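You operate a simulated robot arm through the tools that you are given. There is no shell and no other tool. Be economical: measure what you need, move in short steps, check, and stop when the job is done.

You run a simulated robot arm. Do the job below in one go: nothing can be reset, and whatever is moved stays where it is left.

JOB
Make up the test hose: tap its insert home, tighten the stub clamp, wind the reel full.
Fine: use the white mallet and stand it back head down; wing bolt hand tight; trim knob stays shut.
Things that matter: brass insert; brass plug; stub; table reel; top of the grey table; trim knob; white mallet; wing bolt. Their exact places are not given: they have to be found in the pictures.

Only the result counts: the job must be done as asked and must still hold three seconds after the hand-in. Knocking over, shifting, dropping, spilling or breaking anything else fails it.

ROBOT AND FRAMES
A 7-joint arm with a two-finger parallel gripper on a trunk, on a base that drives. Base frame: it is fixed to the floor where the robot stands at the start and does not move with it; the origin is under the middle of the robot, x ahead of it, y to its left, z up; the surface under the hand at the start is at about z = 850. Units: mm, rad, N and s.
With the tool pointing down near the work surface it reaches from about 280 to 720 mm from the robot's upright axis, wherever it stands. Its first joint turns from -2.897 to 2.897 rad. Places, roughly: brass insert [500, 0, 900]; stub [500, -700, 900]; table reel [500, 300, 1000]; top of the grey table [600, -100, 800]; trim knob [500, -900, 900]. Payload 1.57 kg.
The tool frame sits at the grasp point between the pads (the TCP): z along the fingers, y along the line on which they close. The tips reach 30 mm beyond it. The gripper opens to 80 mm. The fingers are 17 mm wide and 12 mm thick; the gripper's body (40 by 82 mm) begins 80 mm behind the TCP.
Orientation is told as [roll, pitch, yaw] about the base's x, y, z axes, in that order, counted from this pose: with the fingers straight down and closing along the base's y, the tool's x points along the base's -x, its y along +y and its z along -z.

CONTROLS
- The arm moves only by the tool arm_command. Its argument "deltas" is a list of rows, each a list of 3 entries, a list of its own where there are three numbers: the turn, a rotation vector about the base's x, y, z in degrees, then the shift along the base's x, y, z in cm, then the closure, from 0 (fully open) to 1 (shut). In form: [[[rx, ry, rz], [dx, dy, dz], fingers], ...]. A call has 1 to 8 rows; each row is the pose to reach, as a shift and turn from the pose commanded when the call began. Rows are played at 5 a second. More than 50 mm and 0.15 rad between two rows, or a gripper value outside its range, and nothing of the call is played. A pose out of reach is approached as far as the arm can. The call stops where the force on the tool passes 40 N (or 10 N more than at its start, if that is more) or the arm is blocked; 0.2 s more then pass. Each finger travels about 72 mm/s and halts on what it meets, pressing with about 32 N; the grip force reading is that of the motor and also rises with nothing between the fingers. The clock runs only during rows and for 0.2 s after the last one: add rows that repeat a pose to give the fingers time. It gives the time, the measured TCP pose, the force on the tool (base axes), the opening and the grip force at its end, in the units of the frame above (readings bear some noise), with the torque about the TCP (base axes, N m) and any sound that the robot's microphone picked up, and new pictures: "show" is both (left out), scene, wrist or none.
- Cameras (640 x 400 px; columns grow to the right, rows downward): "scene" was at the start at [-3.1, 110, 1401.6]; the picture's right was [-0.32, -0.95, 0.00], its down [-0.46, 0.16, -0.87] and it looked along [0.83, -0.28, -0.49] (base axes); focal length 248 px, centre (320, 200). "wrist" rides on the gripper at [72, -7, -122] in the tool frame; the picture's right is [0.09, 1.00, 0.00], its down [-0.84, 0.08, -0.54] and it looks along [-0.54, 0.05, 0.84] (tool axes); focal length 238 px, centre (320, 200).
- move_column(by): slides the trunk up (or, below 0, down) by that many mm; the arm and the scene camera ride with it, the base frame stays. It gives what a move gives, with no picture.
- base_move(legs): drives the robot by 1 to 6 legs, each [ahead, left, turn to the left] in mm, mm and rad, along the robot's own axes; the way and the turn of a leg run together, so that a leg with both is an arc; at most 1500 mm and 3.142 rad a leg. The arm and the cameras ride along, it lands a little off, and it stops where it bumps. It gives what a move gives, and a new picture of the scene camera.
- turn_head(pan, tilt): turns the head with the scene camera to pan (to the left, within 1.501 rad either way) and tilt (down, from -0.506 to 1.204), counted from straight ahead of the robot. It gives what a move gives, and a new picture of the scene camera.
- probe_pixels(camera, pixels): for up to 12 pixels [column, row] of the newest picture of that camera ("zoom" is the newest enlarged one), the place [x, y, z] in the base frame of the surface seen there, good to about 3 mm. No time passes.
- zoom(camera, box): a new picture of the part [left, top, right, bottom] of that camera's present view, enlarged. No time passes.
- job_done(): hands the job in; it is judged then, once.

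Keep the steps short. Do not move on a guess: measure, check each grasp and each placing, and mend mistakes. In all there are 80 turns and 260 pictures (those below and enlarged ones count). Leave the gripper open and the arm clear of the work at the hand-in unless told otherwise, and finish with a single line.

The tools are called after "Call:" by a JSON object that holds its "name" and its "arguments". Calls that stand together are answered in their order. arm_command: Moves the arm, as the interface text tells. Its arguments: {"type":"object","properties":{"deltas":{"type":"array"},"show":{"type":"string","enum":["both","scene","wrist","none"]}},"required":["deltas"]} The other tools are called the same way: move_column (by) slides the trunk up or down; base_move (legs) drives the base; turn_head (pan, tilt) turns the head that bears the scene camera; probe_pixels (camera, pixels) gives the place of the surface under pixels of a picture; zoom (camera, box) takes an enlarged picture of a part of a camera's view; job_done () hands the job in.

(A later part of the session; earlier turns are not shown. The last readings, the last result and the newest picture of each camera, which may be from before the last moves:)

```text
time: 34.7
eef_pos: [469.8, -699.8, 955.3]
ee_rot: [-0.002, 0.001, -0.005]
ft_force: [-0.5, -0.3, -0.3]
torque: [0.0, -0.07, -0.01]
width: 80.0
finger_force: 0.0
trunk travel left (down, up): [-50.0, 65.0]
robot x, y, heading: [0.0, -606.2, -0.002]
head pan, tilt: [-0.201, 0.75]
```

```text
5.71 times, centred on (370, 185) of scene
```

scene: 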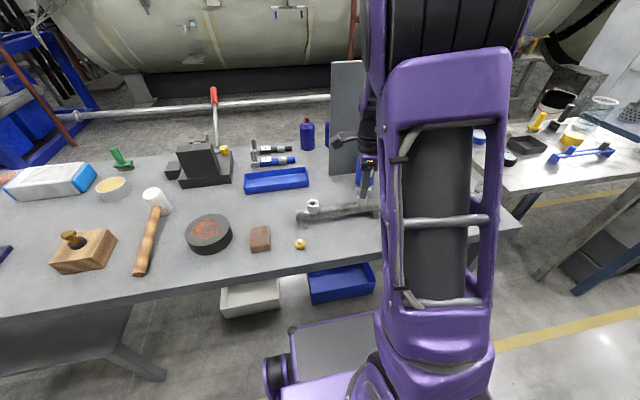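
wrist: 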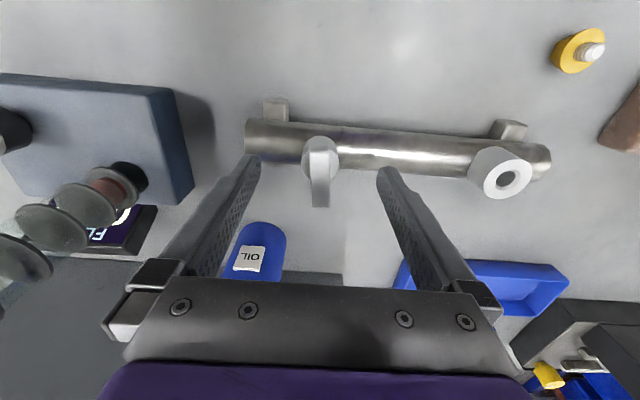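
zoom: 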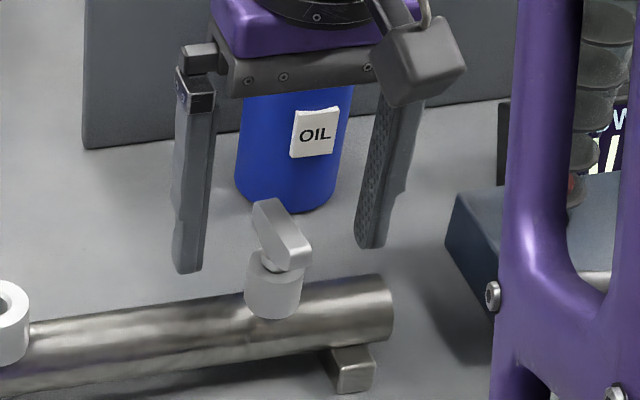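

The bolt has sunk slightly toward the boss. I'll regrip at 0° and turn another 170° in three calls, each of which stops on overload by itself.

Call:
{"name": "arm_command", "arguments": {"deltas": [[[0, 0, 0], [0, 0, 0], 0.5], [[0, 0, 0], [0, 0, 0], 1], [[0, 0, 0], [0, 0, 0], 1], [[0, 0, -8], [0, 0, 0], 1], [[0, 0, -16], [0, 0, 0], 1], [[0, 0, -24], [0, 0, 0], 1], [[0, 0, -32], [0, 0, -0.02], 1], [[0, 0, -40], [0, 0, -0.02], 1]], "show": "none"}}

Call:
{"name": "arm_command", "arguments": {"deltas": [[[0, 0, -8], [0, 0, -0.02], 1], [[0, 0, -16], [0, 0, -0.02], 1], [[0, 0, -24], [0, 0, -0.02], 1], [[0, 0, -32], [0, 0, -0.04], 1], [[0, 0, -40], [0, 0, -0.04], 1], [[0, 0, -48], [0, 0, -0.04], 1]], "show": "none"}}

Call:
{"name": "arm_command", "arguments": {"deltas": [[[0, 0, -8], [0, 0, -0.02], 1], [[0, 0, -16], [0, 0, -0.02], 1], [[0, 0, -24], [0, 0, -0.02], 1], [[0, 0, -32], [0, 0, -0.04], 1], [[0, 0, -40], [0, 0, -0.04], 1], [[0, 0, -48], [0, 0, -0.04], 1]], "show": "none"}}

```text
time: 36.5
eef_pos: [468.1, -699.3, 955.7]
ee_rot: [0.002, -0.001, -0.71]
ft_force: [0.9, -5.8, 5.0]
torque: [-0.18, 0.01, 0.0]
width: 14.4
finger_force: 30.9
trunk travel left (down, up): [-50.0, 65.0]
robot x, y, heading: [-1.8, -607.9, -0.002]
head pan, tilt: [-0.201, 0.75]
```

```text
time: 37.9
eef_pos: [468.2, -698.8, 954.0]
ee_rot: [0.001, -0.001, -1.544]
ft_force: [-7.7, -7.4, 8.3]
torque: [-0.25, 0.23, 0.01]
width: 14.6
finger_force: 30.9
trunk travel left (down, up): [-50.0, 65.0]
robot x, y, heading: [2.5, -608.4, 0.003]
head pan, tilt: [-0.201, 0.75]
```

```text
time: 39.3
eef_pos: [468.5, -699.5, 954.1]
ee_rot: [0.001, 0.001, -2.385]
ft_force: [-11.9, -8.8, 5.4]
torque: [-0.28, 0.37, 0.01]
width: 14.4
finger_force: 30.6
trunk travel left (down, up): [-50.0, 65.0]
robot x, y, heading: [-1.5, -605.2, 0.002]
head pan, tilt: [-0.201, 0.75]
```

Still no tightening torque. A force of −12,−9 N calls for a small correction, and then I'll continue past −180°.

Call:
{"name": "arm_command", "arguments": {"deltas": [[[0, 0, 0], [-0.15, -0.12, 0], 1], [[0, 0, -8], [-0.15, -0.12, 0], 1], [[0, 0, -16], [-0.15, -0.12, 0], 1], [[0, 0, -24], [-0.15, -0.12, 0], 1], [[0, 0, -32], [-0.15, -0.12, -0.01], 1], [[0, 0, -40], [-0.15, -0.12, -0.02], 1], [[0, 0, -48], [-0.15, -0.12, -0.02], 1], [[0, 0, -56], [-0.15, -0.12, -0.02], 1]], "show": "wrist"}}

Call:
{"name": "zoom", "arguments": {"camera": "wrist", "box": [240, 60, 400, 200]}}

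```text
time: 41.1
eef_pos: [469.8, -700.2, 954.0]
ee_rot: [0.0, 0.0, 2.925]
ft_force: [0.6, 4.2, 6.0]
torque: [0.14, -0.01, -0.01]
width: 14.4
finger_force: 30.7
trunk travel left (down, up): [-50.0, 65.0]
robot x, y, heading: [-2.3, -607.0, 0.001]
head pan, tilt: [-0.201, 0.75]
```

wrist: 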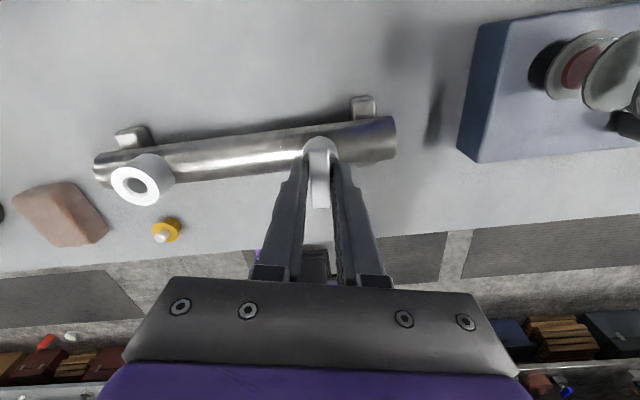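

```text
2.86 times, centred on (320, 130) of wrist
```

zoom: 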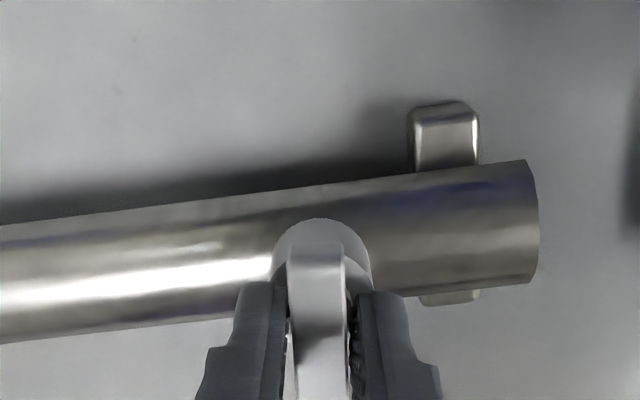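

It's at −192° with no resistance yet. I'll open, rewind 180° to −12° and check the gap under the paddle.

Call:
{"name": "arm_command", "arguments": {"deltas": [[[0, 0, 0], [0, 0, 0], 0.5], [[0, 0, 0], [0, 0, 0.1], 0], [[0, 0, 0], [0, 0, 0.1], 0], [[0, 0, 8.5], [0, 0, 0.1], 0], [[0, 0, 17], [0, 0, 0.1], 0], [[0, 0, 25.5], [0, 0, 0.1], 0], [[0, 0, 34], [0, 0, 0.1], 0], [[0, 0, 42.5], [0, 0, 0.1], 0]], "show": "none"}}

Call:
{"name": "arm_command", "arguments": {"deltas": [[[0, 0, 8.5], [0, 0, 0], 0], [[0, 0, 17], [0, 0, 0], 0], [[0, 0, 25.5], [0, 0, 0], 0], [[0, 0, 34], [0, 0, 0], 0], [[0, 0, 42.5], [0, 0, 0], 0], [[0, 0, 51], [0, 0, 0], 0], [[0, 0, 59.5], [0, 0, 0], 0], [[0, 0, 68], [0, 0, 0], 0]], "show": "none"}}

Call:
{"name": "arm_command", "arguments": {"deltas": [[[0, 0, 8.5], [0, 0, 0], 0], [[0, 0, 17], [0, 0, 0], 0], [[0, 0, 25.5], [0, 0, 0], 0], [[0, 0, 34], [0, 0, 0], 0], [[0, 0, 42.5], [0, 0, 0], 0], [[0, 0, 51], [0, 0, 0], 0], [[0, 0, 59.5], [0, 0, 0], 0], [[0, 0, 68.5], [0, 0, 0], 0]], "show": "both"}}

Call:
{"name": "zoom", "arguments": {"camera": "scene", "box": [330, 150, 410, 220]}}

Call:
{"name": "probe_pixels", "arguments": {"camera": "zoom", "pixels": [[285, 235], [280, 225], [290, 255], [265, 300], [280, 215], [270, 260], [300, 280], [255, 280]]}}

```text
time: 42.9
eef_pos: [469.2, -700.6, 955.6]
ee_rot: [0.001, 0.002, -2.615]
ft_force: [-0.3, -0.2, -0.7]
torque: [-0.04, 0.02, 0.01]
width: 80.3
finger_force: 0.1
trunk travel left (down, up): [-50.0, 65.0]
robot x, y, heading: [-0.8, -604.5, 0.002]
head pan, tilt: [-0.201, 0.75]
```

```text
time: 44.7
eef_pos: [467.8, -701.1, 954.3]
ee_rot: [0.001, -0.001, -1.426]
ft_force: [0.2, -1.0, 0.2]
torque: [0.01, 0.02, 0.0]
width: 79.9
finger_force: 0.0
trunk travel left (down, up): [-50.0, 65.0]
robot x, y, heading: [-0.2, -604.5, -0.001]
head pan, tilt: [-0.201, 0.75]
```

```text
refused: row 8 steps farther than a row can; nothing moved
```

```text
5.71 times, centred on (370, 185) of scene
```

zoom: 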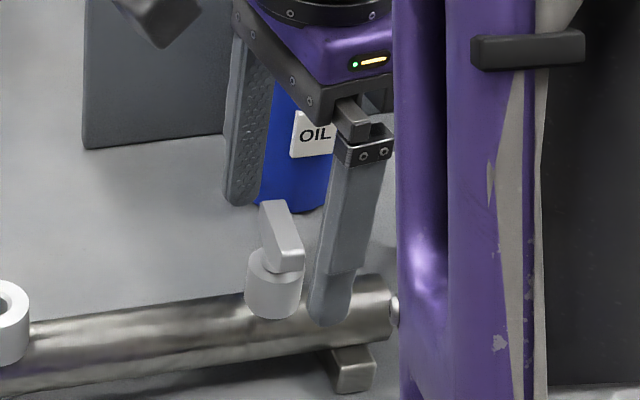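

```text
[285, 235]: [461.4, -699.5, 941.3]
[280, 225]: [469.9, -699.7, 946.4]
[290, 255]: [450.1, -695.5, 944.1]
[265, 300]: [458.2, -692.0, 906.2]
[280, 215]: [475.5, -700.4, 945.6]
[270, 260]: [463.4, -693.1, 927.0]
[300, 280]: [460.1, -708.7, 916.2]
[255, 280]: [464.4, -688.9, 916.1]
```

The paddle is nearly on the boss now. I'll finish rewinding to −12° and regrip.

Call:
{"name": "arm_command", "arguments": {"deltas": [[[0, 0, 8.5], [0, 0.1, 0], 0], [[0, 0, 17], [0, 0.1, 0], 0], [[0, 0, 25.5], [0, 0.1, 0], 0], [[0, 0, 34], [0, 0.1, 0], 0], [[0, 0, 42.5], [0, 0.1, 0], 0], [[0, 0, 51], [0, 0.1, 0], 0], [[0, 0, 59.5], [0, 0.1, 0], 0], [[0, 0, 68], [0, 0.1, 0], 0]], "show": "wrist"}}

Call:
{"name": "zoom", "arguments": {"camera": "wrist", "box": [240, 60, 400, 200]}}

Call:
{"name": "arm_command", "arguments": {"deltas": [[[0, 0, 0], [0, 0, -0.05], 0.5], [[0, 0, 0], [0, 0, -0.05], 1], [[0, 0, 0], [0, 0, -0.05], 1], [[0, 0, -8], [0, 0, -0.05], 1], [[0, 0, -16], [0, 0, -0.05], 1], [[0, 0, -24], [0, 0, -0.05], 1], [[0, 0, -32], [0, 0, -0.05], 1], [[0, 0, -40], [0, 0, -0.05], 1]], "show": "none"}}

```text
time: 46.5
eef_pos: [468.7, -699.8, 954.4]
ee_rot: [-0.001, 0.0, -0.237]
ft_force: [0.4, 0.0, 0.6]
torque: [0.0, 0.0, 0.01]
width: 80.2
finger_force: 0.0
trunk travel left (down, up): [-50.0, 65.0]
robot x, y, heading: [-1.7, -607.1, -0.0]
head pan, tilt: [-0.201, 0.75]
```

wrist: 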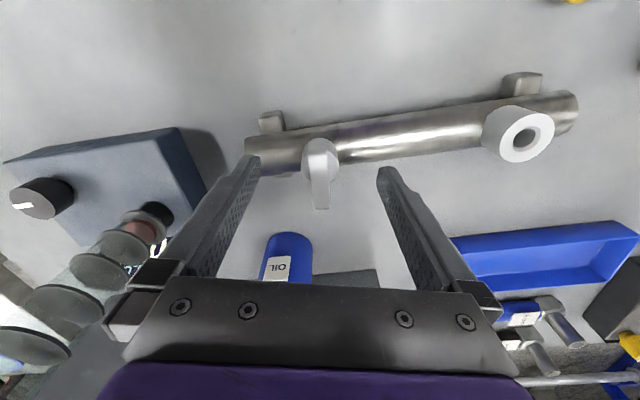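

```text
2.86 times, centred on (320, 130) of wrist
```

zoom: 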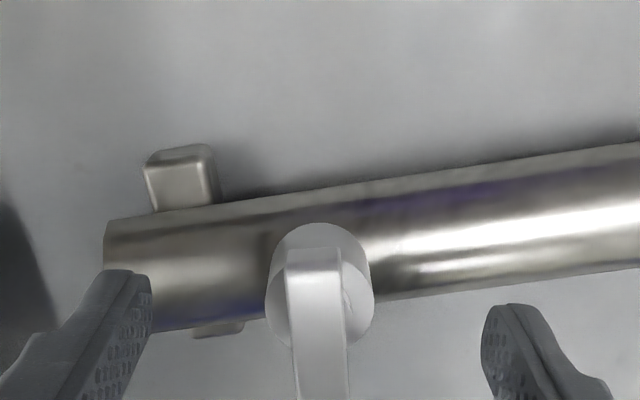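

```text
time: 48.3
eef_pos: [467.6, -699.1, 954.0]
ee_rot: [-0.002, 0.001, -0.943]
ft_force: [3.0, 1.8, -11.4]
torque: [0.09, -0.08, 0.03]
width: 14.5
finger_force: 30.5
trunk travel left (down, up): [-50.0, 65.0]
robot x, y, heading: [0.6, -608.5, 0.007]
head pan, tilt: [-0.201, 0.75]
```

Call:
{"name": "arm_command", "arguments": {"deltas": [[[0, 0, 0], [0, 0, -0.12], 1], [[0, 0, -8], [0, 0, -0.12], 1], [[0, 0, -16], [0, 0, -0.12], 1], [[0, 0, -24], [0, 0, -0.12], 1], [[0, 0, -32], [0, 0, -0.12], 1]], "show": "none"}}

Call:
{"name": "arm_command", "arguments": {"deltas": [[[0, 0, -8], [0, 0, 0], 1], [[0, 0, -16], [0, 0, 0], 1], [[0, 0, -24], [0, 0, 0], 1], [[0, 0, -32], [0, 0, 0], 1]], "show": "none"}}

```text
time: 49.5
eef_pos: [468.7, -699.0, 952.8]
ee_rot: [0.001, 0.002, -1.501]
ft_force: [-1.7, 5.9, -2.6]
torque: [0.18, 0.03, 0.03]
width: 14.5
finger_force: 31.0
trunk travel left (down, up): [-50.0, 65.0]
robot x, y, heading: [6.7, -602.9, 0.001]
head pan, tilt: [-0.201, 0.75]
```

```text
time: 50.5
eef_pos: [468.7, -698.9, 952.3]
ee_rot: [0.001, 0.0, -2.059]
ft_force: [5.9, 8.5, -2.3]
torque: [0.28, -0.18, 0.0]
width: 14.7
finger_force: 30.7
trunk travel left (down, up): [-50.0, 65.0]
robot x, y, heading: [-1.1, -609.0, -0.001]
head pan, tilt: [-0.201, 0.75]
```

Call:
{"name": "arm_command", "arguments": {"deltas": [[[0, 0, 0], [0.08, 0.12, -0.03], 1], [[0, 0, -8], [0.08, 0.12, -0.03], 1], [[0, 0, -16], [0.08, 0.12, -0.03], 1], [[0, 0, -24], [0.08, 0.12, -0.05], 1]], "show": "none"}}

Call:
{"name": "arm_command", "arguments": {"deltas": [[[0, 0, -8], [0, 0, 0], 1], [[0, 0, -16], [0, 0, 0], 1], [[0, 0, -24], [0, 0, 0], 1], [[0, 0, -32], [0, 0, 0], 1]], "show": "none"}}

Call:
{"name": "arm_command", "arguments": {"deltas": [[[0, 0, -8], [0, 0, 0], 1], [[0, 0, -16], [0, 0, 0], 1], [[0, 0, -24], [0, 0, 0], 1]], "show": "wrist"}}

```text
time: 51.5
eef_pos: [468.1, -699.0, 952.5]
ee_rot: [0.002, -0.001, -2.478]
ft_force: [3.1, 0.2, 5.8]
torque: [0.01, -0.06, 0.05]
width: 14.7
finger_force: 30.6
trunk travel left (down, up): [-50.0, 65.0]
robot x, y, heading: [1.6, -606.9, 0.002]
head pan, tilt: [-0.201, 0.75]
```

```text
time: 52.5
eef_pos: [468.7, -699.5, 952.5]
ee_rot: [0.002, 0.002, -3.038]
ft_force: [6.5, -9.2, 5.1]
torque: [-0.29, -0.21, 0.0]
width: 14.6
finger_force: 30.6
trunk travel left (down, up): [-50.0, 65.0]
robot x, y, heading: [2.7, -610.2, 0.003]
head pan, tilt: [-0.201, 0.75]
```

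```text
time: 53.3
eef_pos: [468.9, -699.6, 952.8]
ee_rot: [0.0, 0.003, 2.827]
ft_force: [6.8, -13.2, 5.8]
torque: [-0.44, -0.19, 0.13]
width: 14.7
finger_force: 30.7
trunk travel left (down, up): [-50.0, 65.0]
robot x, y, heading: [-1.6, -607.6, 0.005]
head pan, tilt: [-0.201, 0.75]
```

wrist: 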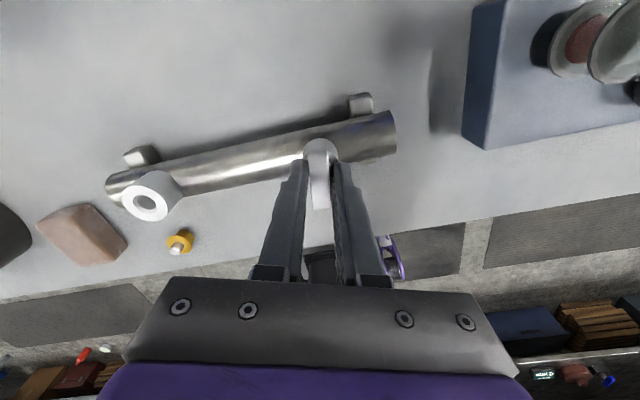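

The torque rose to 0.13, which may be the start of seating. I'll correct the sideways offset and go on in small steps.

Call:
{"name": "arm_command", "arguments": {"deltas": [[[0, 0, 0], [0.1, -0.2, 0], 1], [[0, 0, -6], [0.1, -0.2, 0], 1], [[0, 0, -12], [0.1, -0.2, 0], 1]], "show": "none"}}

Call:
{"name": "arm_command", "arguments": {"deltas": [[[0, 0, -6], [0, 0, 0], 1], [[0, 0, -12], [0, 0, 0], 1]], "show": "none"}}

```text
time: 54.1
eef_pos: [468.9, -698.1, 952.0]
ee_rot: [0.001, -0.002, 2.621]
ft_force: [-1.0, -7.0, 4.5]
torque: [-0.22, 0.01, 0.74]
width: 15.2
finger_force: 30.8
trunk travel left (down, up): [-50.0, 65.0]
robot x, y, heading: [0.9, -611.6, 0.001]
head pan, tilt: [-0.201, 0.75]
```

```text
time: 54.7
eef_pos: [469.0, -699.4, 952.7]
ee_rot: [-0.002, 0.0, 2.411]
ft_force: [-0.5, -4.0, 5.0]
torque: [-0.15, 0.0, 1.11]
width: 19.0
finger_force: 32.1
trunk travel left (down, up): [-50.0, 65.0]
robot x, y, heading: [-1.0, -604.9, 0.001]
head pan, tilt: [-0.201, 0.75]
```

Torque climbed to 0.74, then 1.11 N·m, with the fingers being pried apart (19 mm), so the bolt is seated. One more small turn will confirm the torque has plateaued.

Call:
{"name": "arm_command", "arguments": {"deltas": [[[0, 0, -5], [0, 0, 0], 1], [[0, 0, -5], [0, 0, 0], 1]], "show": "wrist"}}

Call:
{"name": "zoom", "arguments": {"camera": "wrist", "box": [240, 60, 400, 200]}}

```text
time: 55.3
eef_pos: [470.0, -700.4, 952.0]
ee_rot: [0.001, 0.001, 2.324]
ft_force: [2.0, -2.8, 2.8]
torque: [-0.09, -0.04, 1.11]
width: 20.6
finger_force: 32.2
trunk travel left (down, up): [-50.0, 65.0]
robot x, y, heading: [-0.3, -605.0, 0.001]
head pan, tilt: [-0.201, 0.75]
```

wrist: 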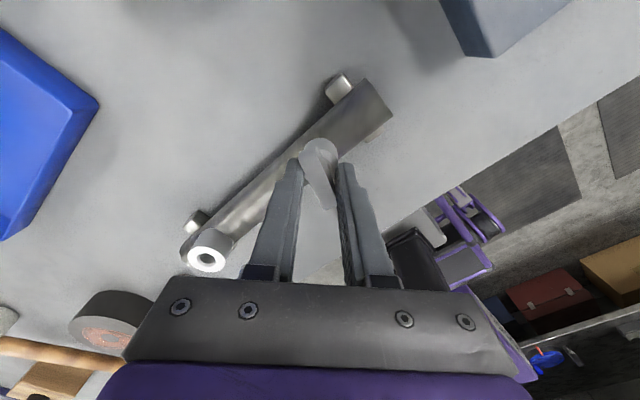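

```text
2.86 times, centred on (320, 130) of wrist
```

zoom: 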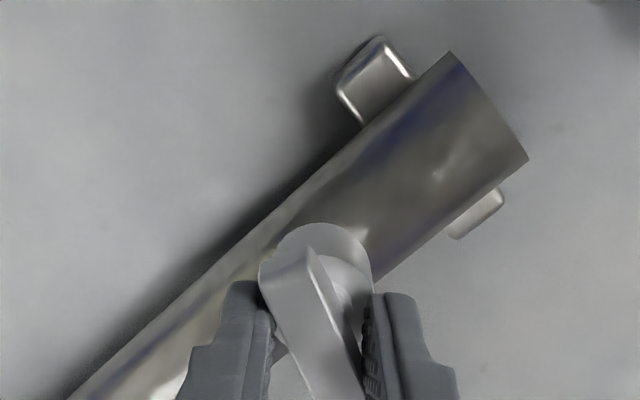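

The torque has plateaued at 1.11 N·m with the paddle held fast, so it's hand tight. I'll open, lift off and unwind the wrist while rising.

Call:
{"name": "arm_command", "arguments": {"deltas": [[[0, 0, 0], [0, 0, 0], 0.6], [[0, 0, 0], [0, 0, 0], 0], [[0, 0, 0], [0, 0, 0], 0], [[0, 0, 0], [0, 0, 4], 0], [[0, 0, 8], [0, 0, 8], 0], [[0, 0, 16], [0, 0, 12], 0], [[0, 0, 24], [0, 0, 16], 0], [[0, 0, 32], [0, 0, 20], 0]], "show": "wrist"}}

Call:
{"name": "arm_command", "arguments": {"deltas": [[[0, 0, 8.5], [-1, 0, 0], 0], [[0, 0, 17], [-2, 0, 0], 0], [[0, 0, 25.5], [-3, 0, 0], 0], [[0, 0, 34], [-4, 0, 0], 0], [[0, 0, 42.5], [-4, 0, 0], 0], [[0, 0, 51], [-4, 0, 0], 0], [[0, 0, 59.5], [-4, 0, 0], 0], [[0, 0, 68], [-4, 0, 0], 0]], "show": "none"}}

Call:
{"name": "arm_command", "arguments": {"deltas": [[[0, 0, 8.5], [0, 0, 0], 0], [[0, 0, 17], [0, 0, 0], 0], [[0, 0, 25.5], [0, 0, 0], 0], [[0, 0, 34], [0, 0, 0], 0], [[0, 0, 42.5], [0, 0, 0], 0], [[0, 0, 51], [0, 0, 0], 0], [[0, 0, 59.5], [0, 0, 0], 0], [[0, 0, 68], [0, 0, 0], 0]], "show": "none"}}

Call:
{"name": "arm_command", "arguments": {"deltas": [[[0, 0, 8.5], [0, 0, 0], 0], [[0, 0, 17], [0, 0, 0], 0], [[0, 0, 25.5], [0, 0, 0], 0], [[0, 0, 34], [0, 0, 0], 0], [[0, 0, 42.5], [0, 0, 0], 0], [[0, 0, 51], [0, 0, 0], 0], [[0, 0, 58.8], [0, 0, 0], 0]], "show": "wrist"}}

Call:
{"name": "base_move", "arguments": {"legs": [[0, 600, 0]]}}

Call:
{"name": "arm_command", "arguments": {"deltas": [[[0, 0, 0], [0, 0, 0], 0]], "show": "wrist"}}

```text
time: 57.1
eef_pos: [467.5, -699.2, 1154.1]
ee_rot: [0.001, 0.0, 2.882]
ft_force: [0.7, -0.4, -0.5]
torque: [-0.03, 0.0, -0.01]
width: 80.1
finger_force: 0.2
trunk travel left (down, up): [-50.0, 65.0]
robot x, y, heading: [2.4, -611.5, 0.001]
head pan, tilt: [-0.201, 0.75]
```

wrist: 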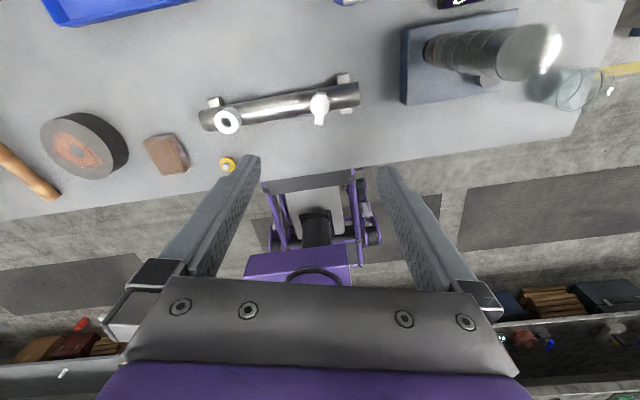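

```text
time: 58.9
eef_pos: [430.2, -700.5, 1152.0]
ee_rot: [0.0, -0.001, -2.213]
ft_force: [-0.4, 0.9, -1.0]
torque: [-0.02, -0.03, 0.02]
width: 80.1
finger_force: 0.2
trunk travel left (down, up): [-50.0, 65.0]
robot x, y, heading: [1.8, -608.2, -0.002]
head pan, tilt: [-0.201, 0.75]
```

```text
time: 60.7
eef_pos: [430.4, -700.7, 1151.4]
ee_rot: [0.0, 0.0, -1.025]
ft_force: [0.3, 0.3, -0.5]
torque: [-0.01, 0.03, -0.01]
width: 80.1
finger_force: 0.0
trunk travel left (down, up): [-50.0, 65.0]
robot x, y, heading: [2.0, -607.5, 0.003]
head pan, tilt: [-0.201, 0.75]
```

```text
time: 62.3
eef_pos: [429.7, -699.7, 1152.4]
ee_rot: [-0.001, 0.002, 0.0]
ft_force: [-0.4, 0.1, 0.8]
torque: [-0.01, 0.01, 0.02]
width: 79.8
finger_force: 0.1
trunk travel left (down, up): [-50.0, 65.0]
robot x, y, heading: [-1.2, -606.0, 0.001]
head pan, tilt: [-0.201, 0.75]
```

wrist: 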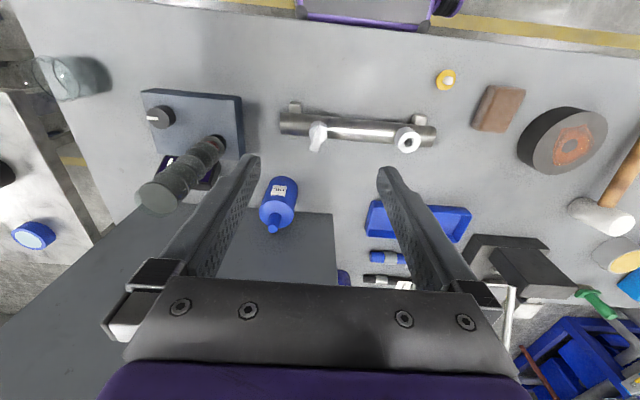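

```text
time: 68.5
eef_pos: [429.1, -98.8, 1151.3]
ee_rot: [0.001, 0.0, -0.003]
ft_force: [-0.4, -1.0, 0.9]
torque: [0.02, 0.02, 0.04]
width: 79.9
finger_force: 0.0
trunk travel left (down, up): [-50.0, 65.0]
robot x, y, heading: [-5.0, -5.6, 0.002]
head pan, tilt: [-0.201, 0.75]
```

scene: 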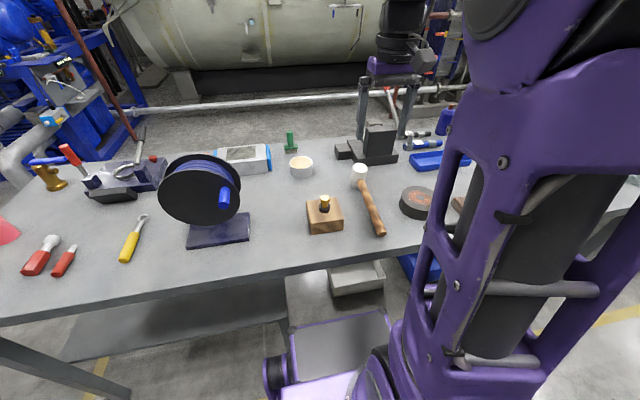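

```text
time: 68.9
eef_pos: [430.3, -100.9, 1151.8]
ee_rot: [0.0, -0.001, -0.004]
ft_force: [0.0, 0.6, -0.1]
torque: [0.0, -0.03, 0.02]
width: 79.8
finger_force: 0.0
trunk travel left (down, up): [-50.0, 65.0]
robot x, y, heading: [-1.8, -7.2, -0.002]
head pan, tilt: [-0.201, 0.75]
```

wrist: 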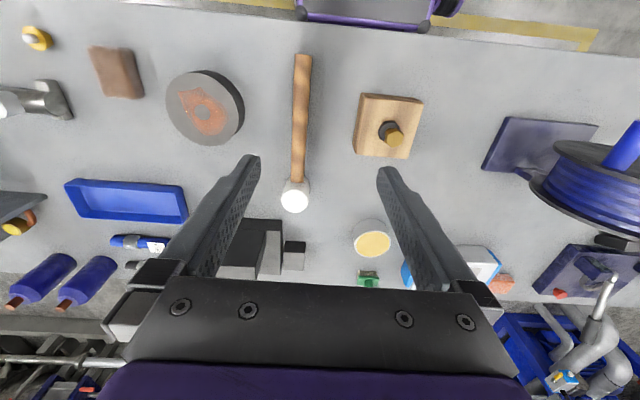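

Next I'll measure the mallet and the insert block.

Call:
{"name": "zoom", "arguments": {"camera": "scene", "box": [290, 150, 400, 245]}}

Call:
{"name": "probe_pixels", "arguments": {"camera": "zoom", "pixels": [[405, 90], [405, 115], [400, 140], [405, 165], [430, 180], [470, 260], [535, 350], [202, 200], [200, 228], [200, 255], [200, 280], [400, 200]]}}

Call:
{"name": "zoom", "arguments": {"camera": "wrist", "box": [260, 40, 450, 230]}}

Call:
{"name": "probe_pixels", "arguments": {"camera": "wrist", "pixels": [[303, 60], [302, 80], [301, 100], [300, 130], [299, 160], [297, 176], [295, 195], [283, 192], [308, 192], [395, 138], [388, 127], [370, 110]]}}

```text
4.21 times, centred on (345, 198) of scene
```

zoom: 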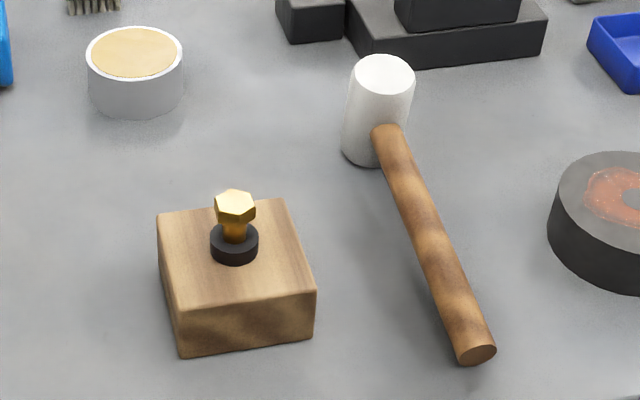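

```text
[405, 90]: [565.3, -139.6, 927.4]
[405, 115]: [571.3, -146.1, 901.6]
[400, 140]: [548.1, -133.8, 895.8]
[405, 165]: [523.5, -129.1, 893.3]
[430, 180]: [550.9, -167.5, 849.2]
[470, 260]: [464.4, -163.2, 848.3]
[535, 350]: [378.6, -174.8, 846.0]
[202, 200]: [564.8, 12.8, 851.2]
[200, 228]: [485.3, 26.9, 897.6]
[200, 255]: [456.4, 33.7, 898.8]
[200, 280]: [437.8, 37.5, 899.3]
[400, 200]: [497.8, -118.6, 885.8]
```

```text
2.11 times, centred on (355, 135) of wrist
```

zoom: 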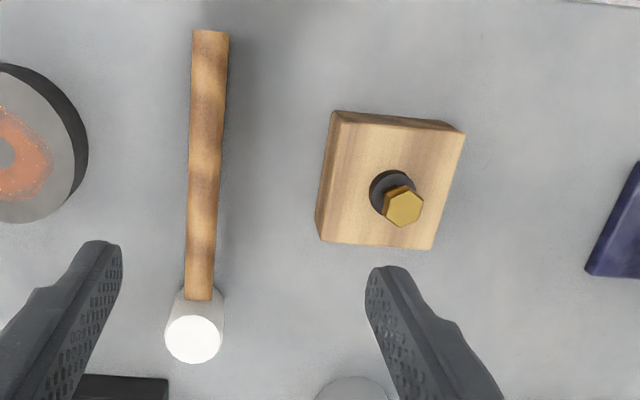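

```text
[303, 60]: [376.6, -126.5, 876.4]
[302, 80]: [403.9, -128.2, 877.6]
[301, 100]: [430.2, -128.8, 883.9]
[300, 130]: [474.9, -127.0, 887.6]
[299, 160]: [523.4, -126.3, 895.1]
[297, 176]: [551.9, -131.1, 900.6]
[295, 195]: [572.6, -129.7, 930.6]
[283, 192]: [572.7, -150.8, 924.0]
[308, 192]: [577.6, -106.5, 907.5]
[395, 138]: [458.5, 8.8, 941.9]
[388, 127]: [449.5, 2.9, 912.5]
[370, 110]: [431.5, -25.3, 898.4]
```

The mallet head is a white cylinder about 45 mm across, centred near (578,−130), from z 850 to 930. The handle slopes down toward me. I plan to grip the head from above across y, lift it and strike the insert with its lower face. I'll check the head pose and clearances with a closer view.

Call:
{"name": "arm_command", "arguments": {"deltas": [[[0, 0, 0], [4, -0.8, -2], 0], [[0, 0, 0], [8, -1.6, -5], 0], [[0, 0, 0], [10, -2.9, -9], 0], [[0, 0, 0], [10, -2.9, -9], 0]]}}

Call:
{"name": "zoom", "arguments": {"camera": "wrist", "box": [240, 80, 420, 220]}}

Call:
{"name": "probe_pixels", "arguments": {"camera": "zoom", "pixels": [[320, 200], [250, 200], [320, 100], [320, 50], [320, 250], [320, 300], [280, 250], [360, 250], [300, 220], [340, 220], [320, 240], [320, 280]]}}

Call:
{"name": "zoom", "arguments": {"camera": "scene", "box": [330, 130, 410, 240]}}

```text
refused: row 2 steps farther than a row can; nothing moved
```

```text
2.86 times, centred on (330, 150) of wrist
```

zoom: 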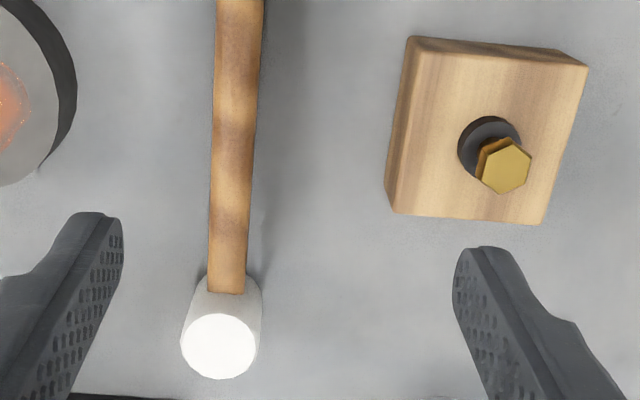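

```text
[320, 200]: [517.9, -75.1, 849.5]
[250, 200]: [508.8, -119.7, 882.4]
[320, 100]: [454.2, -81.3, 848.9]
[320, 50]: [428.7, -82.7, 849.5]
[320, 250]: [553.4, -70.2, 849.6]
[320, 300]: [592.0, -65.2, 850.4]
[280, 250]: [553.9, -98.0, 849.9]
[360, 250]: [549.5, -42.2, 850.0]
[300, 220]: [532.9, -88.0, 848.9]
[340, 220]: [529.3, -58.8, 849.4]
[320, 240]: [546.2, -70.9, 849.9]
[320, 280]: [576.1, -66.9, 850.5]
```

```text
3.64 times, centred on (370, 185) of scene
```

zoom: 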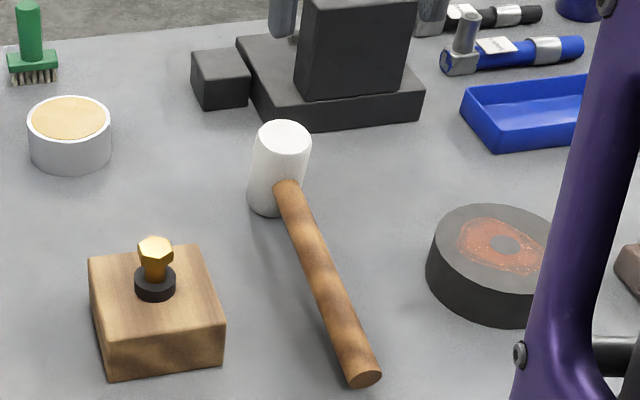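

Call:
{"name": "probe_pixels", "arguments": {"camera": "wrist", "pixels": [[295, 191], [295, 201], [294, 210], [283, 201], [306, 201], [287, 184], [305, 184], [302, 65], [295, 65], [308, 65], [309, 100], [294, 100]]}}

Call:
{"name": "probe_pixels", "arguments": {"camera": "zoom", "pixels": [[285, 125], [285, 140], [285, 150], [265, 165], [260, 185], [258, 205], [268, 213], [303, 155], [262, 140], [305, 140], [350, 60], [335, 112]]}}

Call:
{"name": "arm_command", "arguments": {"deltas": [[[0, 0, 0], [4, -0.8, -2], 0], [[0, 0, 0], [8, -1.6, -4], 0], [[0, 0, 0], [11, -2.9, -7], 0], [[0, 0, 0], [11, -2.9, -7], 0]]}}

Call:
{"name": "zoom", "arguments": {"camera": "wrist", "box": [240, 80, 420, 220]}}

```text
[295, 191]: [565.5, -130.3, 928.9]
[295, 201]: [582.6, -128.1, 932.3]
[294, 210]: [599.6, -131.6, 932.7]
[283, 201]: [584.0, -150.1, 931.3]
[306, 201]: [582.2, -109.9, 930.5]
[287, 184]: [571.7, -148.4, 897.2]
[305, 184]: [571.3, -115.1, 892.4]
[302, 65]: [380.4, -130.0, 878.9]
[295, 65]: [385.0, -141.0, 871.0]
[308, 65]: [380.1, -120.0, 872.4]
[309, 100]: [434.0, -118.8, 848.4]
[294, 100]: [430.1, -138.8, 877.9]
```

```text
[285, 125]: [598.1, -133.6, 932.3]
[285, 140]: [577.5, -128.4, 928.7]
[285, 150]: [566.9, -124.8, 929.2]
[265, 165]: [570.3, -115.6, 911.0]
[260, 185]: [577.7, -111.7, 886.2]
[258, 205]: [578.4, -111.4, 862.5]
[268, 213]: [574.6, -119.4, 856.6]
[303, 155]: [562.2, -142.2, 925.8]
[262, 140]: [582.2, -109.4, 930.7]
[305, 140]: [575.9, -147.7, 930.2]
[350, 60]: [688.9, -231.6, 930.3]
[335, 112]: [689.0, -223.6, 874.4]
```

```text
time: 69.9
eef_pos: [539.4, -129.5, 1081.6]
ee_rot: [0.0, 0.0, -0.004]
ft_force: [0.4, 0.9, 0.5]
torque: [-0.01, 0.05, 0.01]
width: 80.1
finger_force: 0.1
trunk travel left (down, up): [-50.0, 65.0]
robot x, y, heading: [-1.7, -6.3, -0.001]
head pan, tilt: [-0.201, 0.75]
```

scene: 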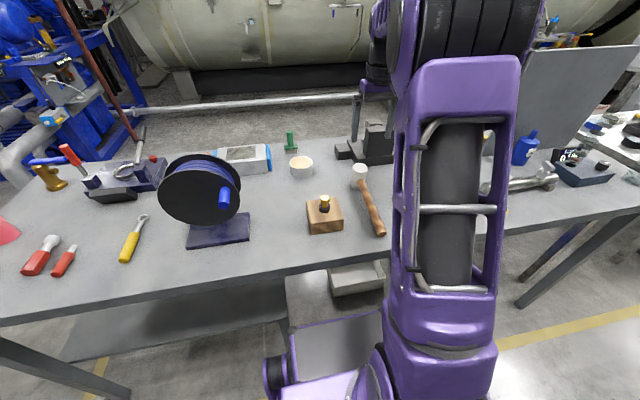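
wrist: 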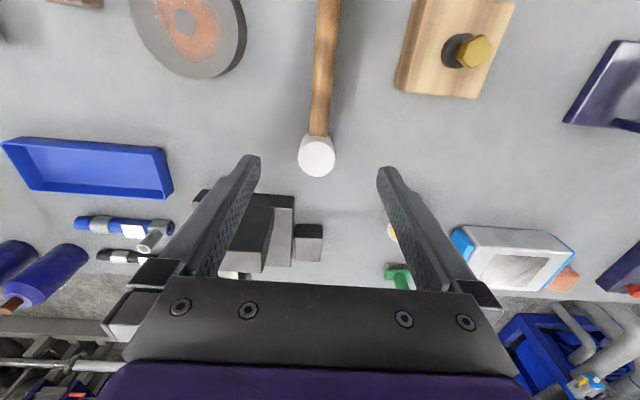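

```text
2.86 times, centred on (330, 150) of wrist
```

zoom: 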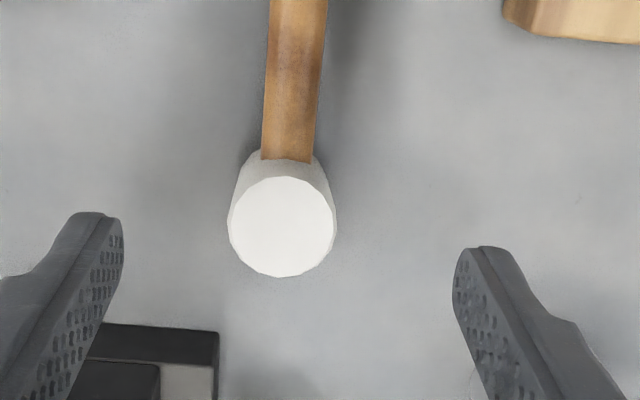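

The head top spans x 561–603 and y −150…−109, so its centre is (582,−129.7) with the top at about 931 and a slight tilt of about 5°. I'll descend over it to TCP z≈914 and close.

Call:
{"name": "arm_command", "arguments": {"deltas": [[[0, 0, 0], [4.2, 0, -2], 0], [[0, 0, 0], [4.2, 0, -6], 0], [[0, 0, 0], [4.2, 0, -10.5], 0]], "show": "both"}}

Call:
{"name": "zoom", "arguments": {"camera": "scene", "box": [310, 110, 410, 220]}}

Call:
{"name": "arm_command", "arguments": {"deltas": [[[0, 0, 0], [0, 0, -3], 0], [[0, 0, 0], [0, 0, -6.2], 0], [[0, 0, 0], [0, 0, -6.2], 0]], "show": "both"}}

Call:
{"name": "zoom", "arguments": {"camera": "scene", "box": [310, 110, 410, 220]}}

```text
time: 70.7
eef_pos: [580.3, -128.2, 976.8]
ee_rot: [0.0, 0.002, -0.005]
ft_force: [-0.2, -0.3, -0.8]
torque: [-0.02, -0.01, 0.02]
width: 79.9
finger_force: 0.0
trunk travel left (down, up): [-50.0, 65.0]
robot x, y, heading: [0.6, -6.6, -0.005]
head pan, tilt: [-0.201, 0.75]
```

scene: 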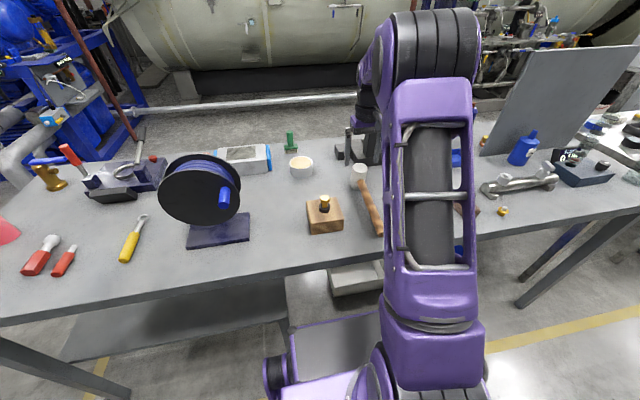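
wrist: 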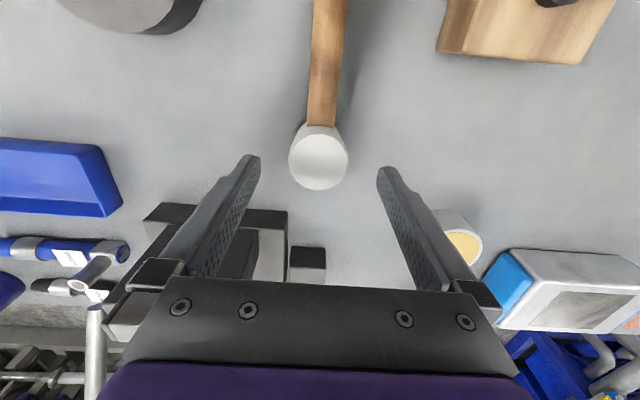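

```text
3.64 times, centred on (360, 165) of scene
```

zoom: 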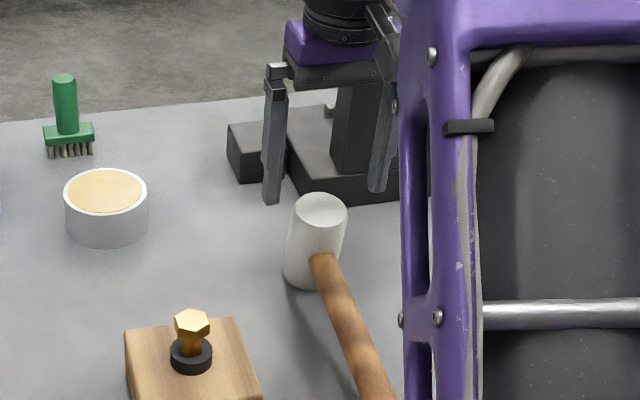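

```text
time: 71.5
eef_pos: [583.0, -127.9, 915.0]
ee_rot: [0.0, 0.0, -0.003]
ft_force: [-0.7, 0.6, -0.6]
torque: [-0.02, -0.01, 0.02]
width: 79.9
finger_force: 0.2
trunk travel left (down, up): [-50.0, 65.0]
robot x, y, heading: [3.4, -7.0, 0.001]
head pan, tilt: [-0.201, 0.75]
```

scene: 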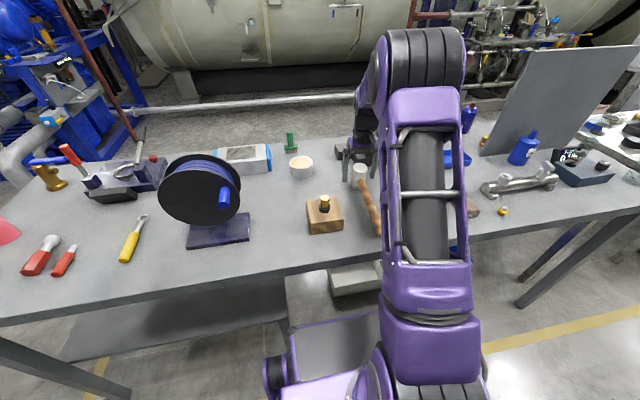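
wrist: 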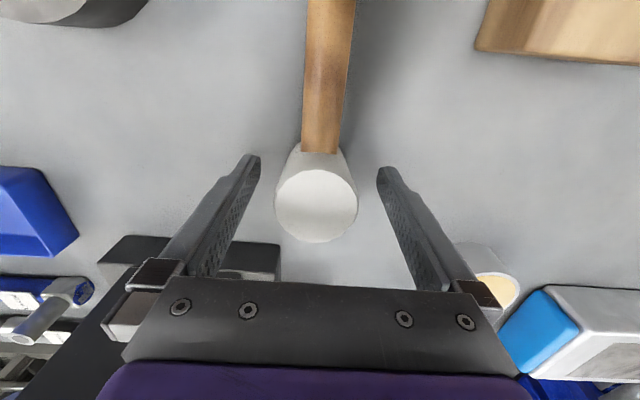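

```text
3.64 times, centred on (360, 165) of scene
```

zoom: 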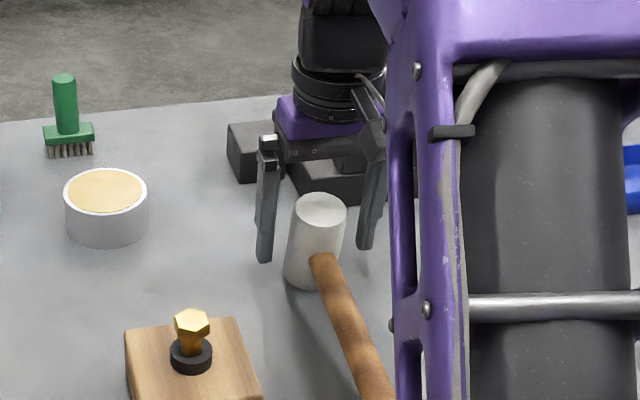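

The head is between the fingers. I'll shift −1.5 mm in y and close.

Call:
{"name": "arm_command", "arguments": {"deltas": [[[0, 0, 0], [0, -0.15, 0], 0.2], [[0, 0, 0], [0, -0.15, 0], 0.4], [[0, 0, 0], [0, -0.15, 0], 0.6], [[0, 0, 0], [0, -0.15, 0], 0.8], [[0, 0, 0], [0, -0.15, 0], 1], [[0, 0, 0], [0, -0.15, 0], 1]], "show": "wrist"}}

```text
time: 72.9
eef_pos: [581.9, -128.4, 915.3]
ee_rot: [0.0, 0.0, -0.003]
ft_force: [0.2, -0.2, 0.0]
torque: [0.01, -0.01, 0.03]
width: 47.5
finger_force: 32.0
trunk travel left (down, up): [-50.0, 65.0]
robot x, y, heading: [-3.7, -3.2, -0.002]
head pan, tilt: [-0.201, 0.75]
```

wrist: 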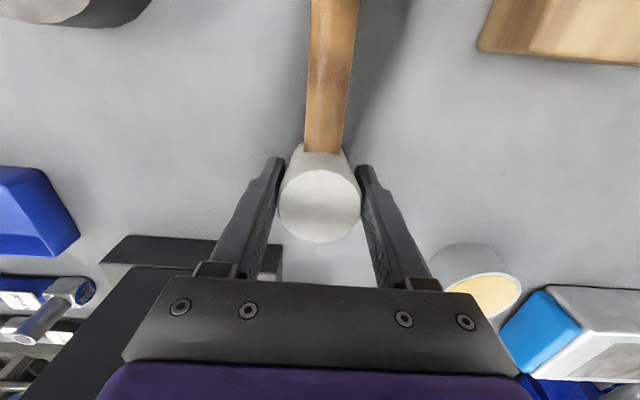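

Gripped at 47.5 mm with no side force. Now I'll lift straight up.

Call:
{"name": "arm_command", "arguments": {"deltas": [[[0, 0, 0], [0, 0, 1.5], 1], [[0, 0, 0], [0, 0, 5], 1], [[0, 0, 0], [0, 0, 9], 1], [[0, 0, 0], [0, 0, 13], 1], [[0, 0, 0], [0, 0, 13], 1]]}}

Call:
{"name": "zoom", "arguments": {"camera": "scene", "box": [310, 80, 410, 220]}}

```text
time: 74.1
eef_pos: [582.9, -130.5, 1047.4]
ee_rot: [-0.001, 0.0, -0.003]
ft_force: [-0.8, -0.3, -3.4]
torque: [0.01, -0.16, 0.01]
width: 47.3
finger_force: 31.9
trunk travel left (down, up): [-50.0, 65.0]
robot x, y, heading: [-0.1, -3.0, -0.002]
head pan, tilt: [-0.201, 0.75]
```

scene: 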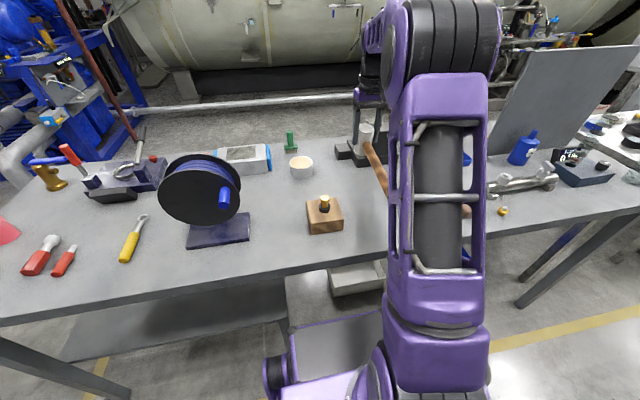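
wrist: 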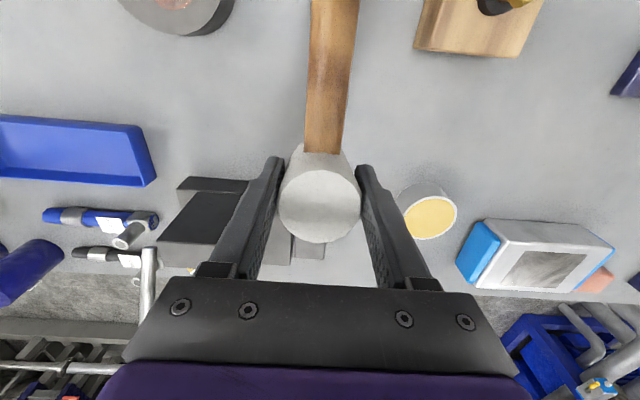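

```text
2.86 times, centred on (360, 150) of scene
```

zoom: 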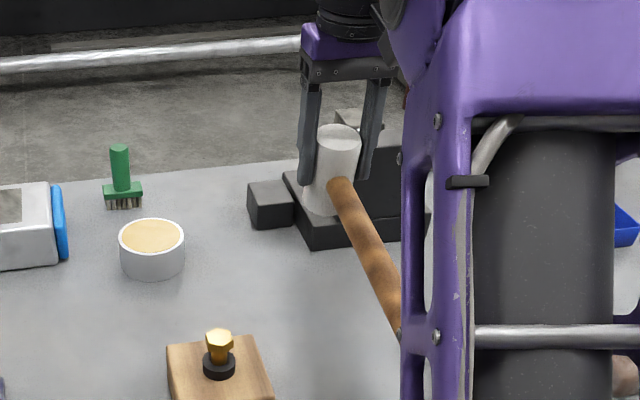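

The mallet is held firmly (about 3.4 N). I'll probe the insert's hex top and ring precisely.

Call:
{"name": "zoom", "arguments": {"camera": "scene", "box": [300, 185, 350, 240]}}

Call:
{"name": "probe_pixels", "arguments": {"camera": "scene", "pixels": [[322, 198], [325, 198], [328, 198], [325, 196], [325, 200], [325, 203], [325, 207], [320, 208], [330, 208], [325, 211], [312, 212], [338, 212]]}}

```text
7.27 times, centred on (325, 212) of scene
```

zoom: 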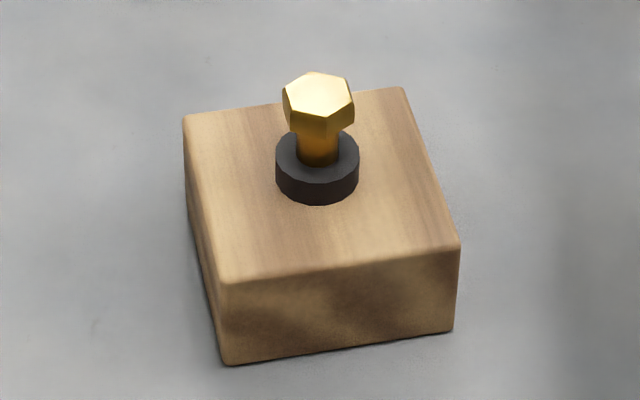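

```text
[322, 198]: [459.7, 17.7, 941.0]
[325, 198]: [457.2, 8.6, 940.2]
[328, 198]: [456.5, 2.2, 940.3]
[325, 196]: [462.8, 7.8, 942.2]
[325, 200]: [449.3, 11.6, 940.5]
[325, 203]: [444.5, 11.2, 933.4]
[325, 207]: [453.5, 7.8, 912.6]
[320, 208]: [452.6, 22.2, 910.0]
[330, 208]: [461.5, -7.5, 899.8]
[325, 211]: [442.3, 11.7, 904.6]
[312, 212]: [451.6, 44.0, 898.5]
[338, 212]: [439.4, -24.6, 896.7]
```

The hex top centre is (457,9,941) and the ring top is about 912. I'll carry the mallet over it, levelling the head by +5.5° about y on the way.

Call:
{"name": "arm_command", "arguments": {"deltas": [[[0, 2, 0], [-3, 3.4, 0.5], 1], [[0, 4, 0], [-6, 6.8, 0.5], 1], [[0, 5.5, 0], [-9, 10.2, 0.5], 1], [[0, 5.5, 0], [-12.5, 13.9, 0.5], 1], [[0, 5.5, 0], [-12.5, 13.9, 0.5], 1]]}}

Call:
{"name": "zoom", "arguments": {"camera": "scene", "box": [280, 130, 400, 240]}}

```text
refused: row 4 steps farther than a row can; nothing moved
```

```text
3.64 times, centred on (340, 185) of scene
```

zoom: 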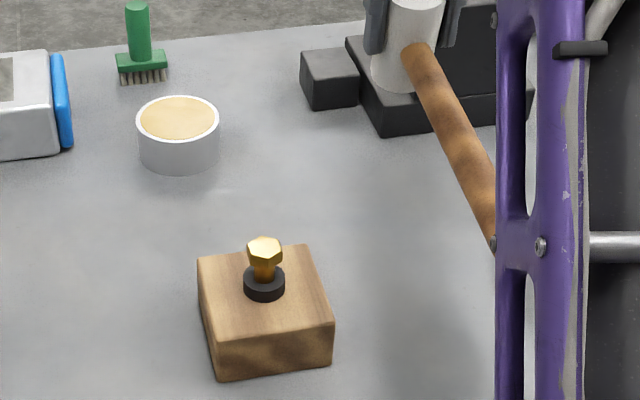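

Call:
{"name": "arm_command", "arguments": {"deltas": [[[0, 2, 0], [-3, 3.4, 0.5], 1], [[0, 4, 0], [-6, 6.8, 0.5], 1], [[0, 5.5, 0], [-9, 10.2, 0.5], 1], [[0, 5.5, 0], [-11, 12.2, 0.5], 1], [[0, 5.5, 0], [-12.5, 13.9, 0.5], 1], [[0, 5.5, 0], [-12.5, 13.9, 0.5], 1]]}}

Call:
{"name": "zoom", "arguments": {"camera": "scene", "box": [280, 130, 400, 240]}}

```text
time: 75.5
eef_pos: [455.8, 6.9, 1050.0]
ee_rot: [-0.002, 0.096, -0.003]
ft_force: [-0.2, 0.1, -3.4]
torque: [-0.01, -0.15, 0.01]
width: 47.4
finger_force: 32.1
trunk travel left (down, up): [-50.0, 65.0]
robot x, y, heading: [-3.1, -1.3, -0.0]
head pan, tilt: [-0.201, 0.75]
```

scene: 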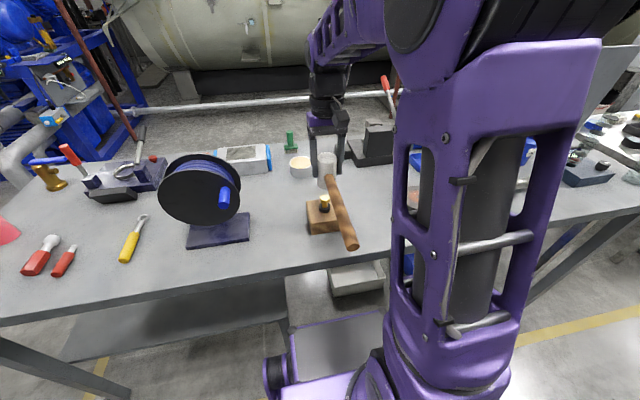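
wrist: 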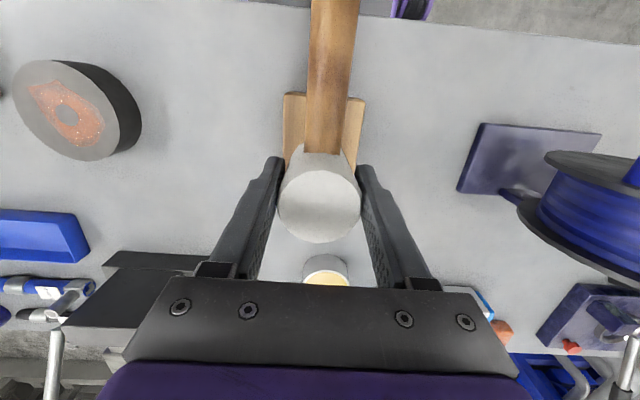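

```text
3.64 times, centred on (340, 185) of scene
```

zoom: 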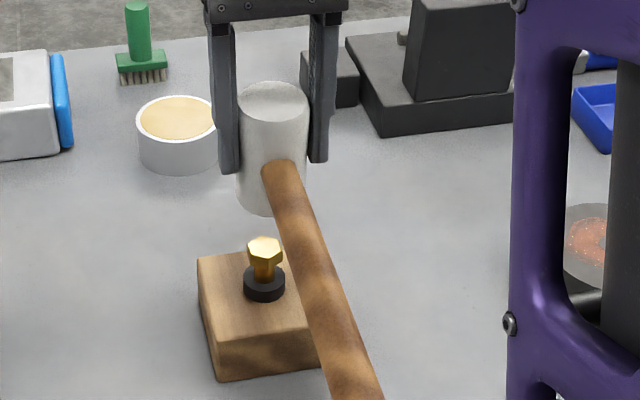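

Aligned. I'll shift +2 mm in y and make a first moderate tap: down 5 cm fast (contact expected at about 4.6 cm), then back up.

Call:
{"name": "arm_command", "arguments": {"deltas": [[[0, 0, 0], [0.1, 0.2, -1], 1], [[0, 0, 0], [0.1, 0.2, -2.5], 1], [[0, 0, 0], [0.1, 0.2, -5.5], 1], [[0, 0, 0], [0.1, 0.2, -5.5], 1]], "show": "scene"}}

Call:
{"name": "zoom", "arguments": {"camera": "scene", "box": [280, 130, 400, 240]}}

```text
time: 76.5
eef_pos: [456.0, 9.3, 994.7]
ee_rot: [-0.001, 0.096, -0.002]
ft_force: [0.7, -1.3, -1.3]
torque: [-0.1, -0.17, -0.02]
width: 47.3
finger_force: 32.3
trunk travel left (down, up): [-50.0, 65.0]
robot x, y, heading: [3.2, -3.7, -0.0]
head pan, tilt: [-0.201, 0.75]
```

scene: 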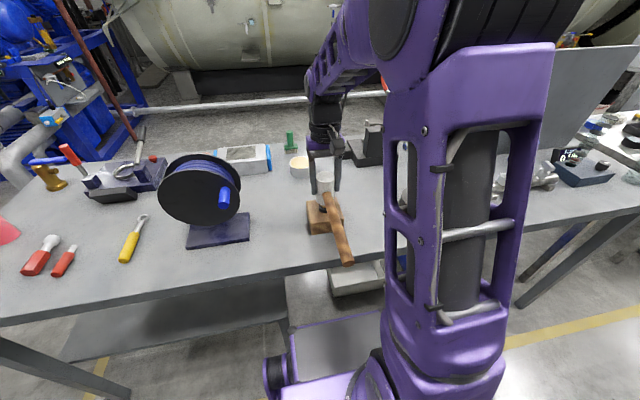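

```text
3.64 times, centred on (340, 185) of scene
```

zoom: 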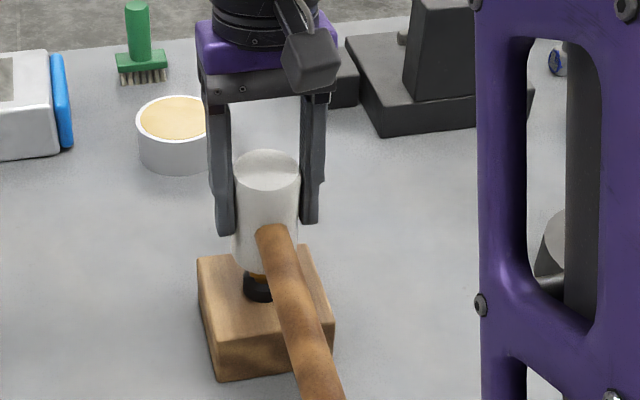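

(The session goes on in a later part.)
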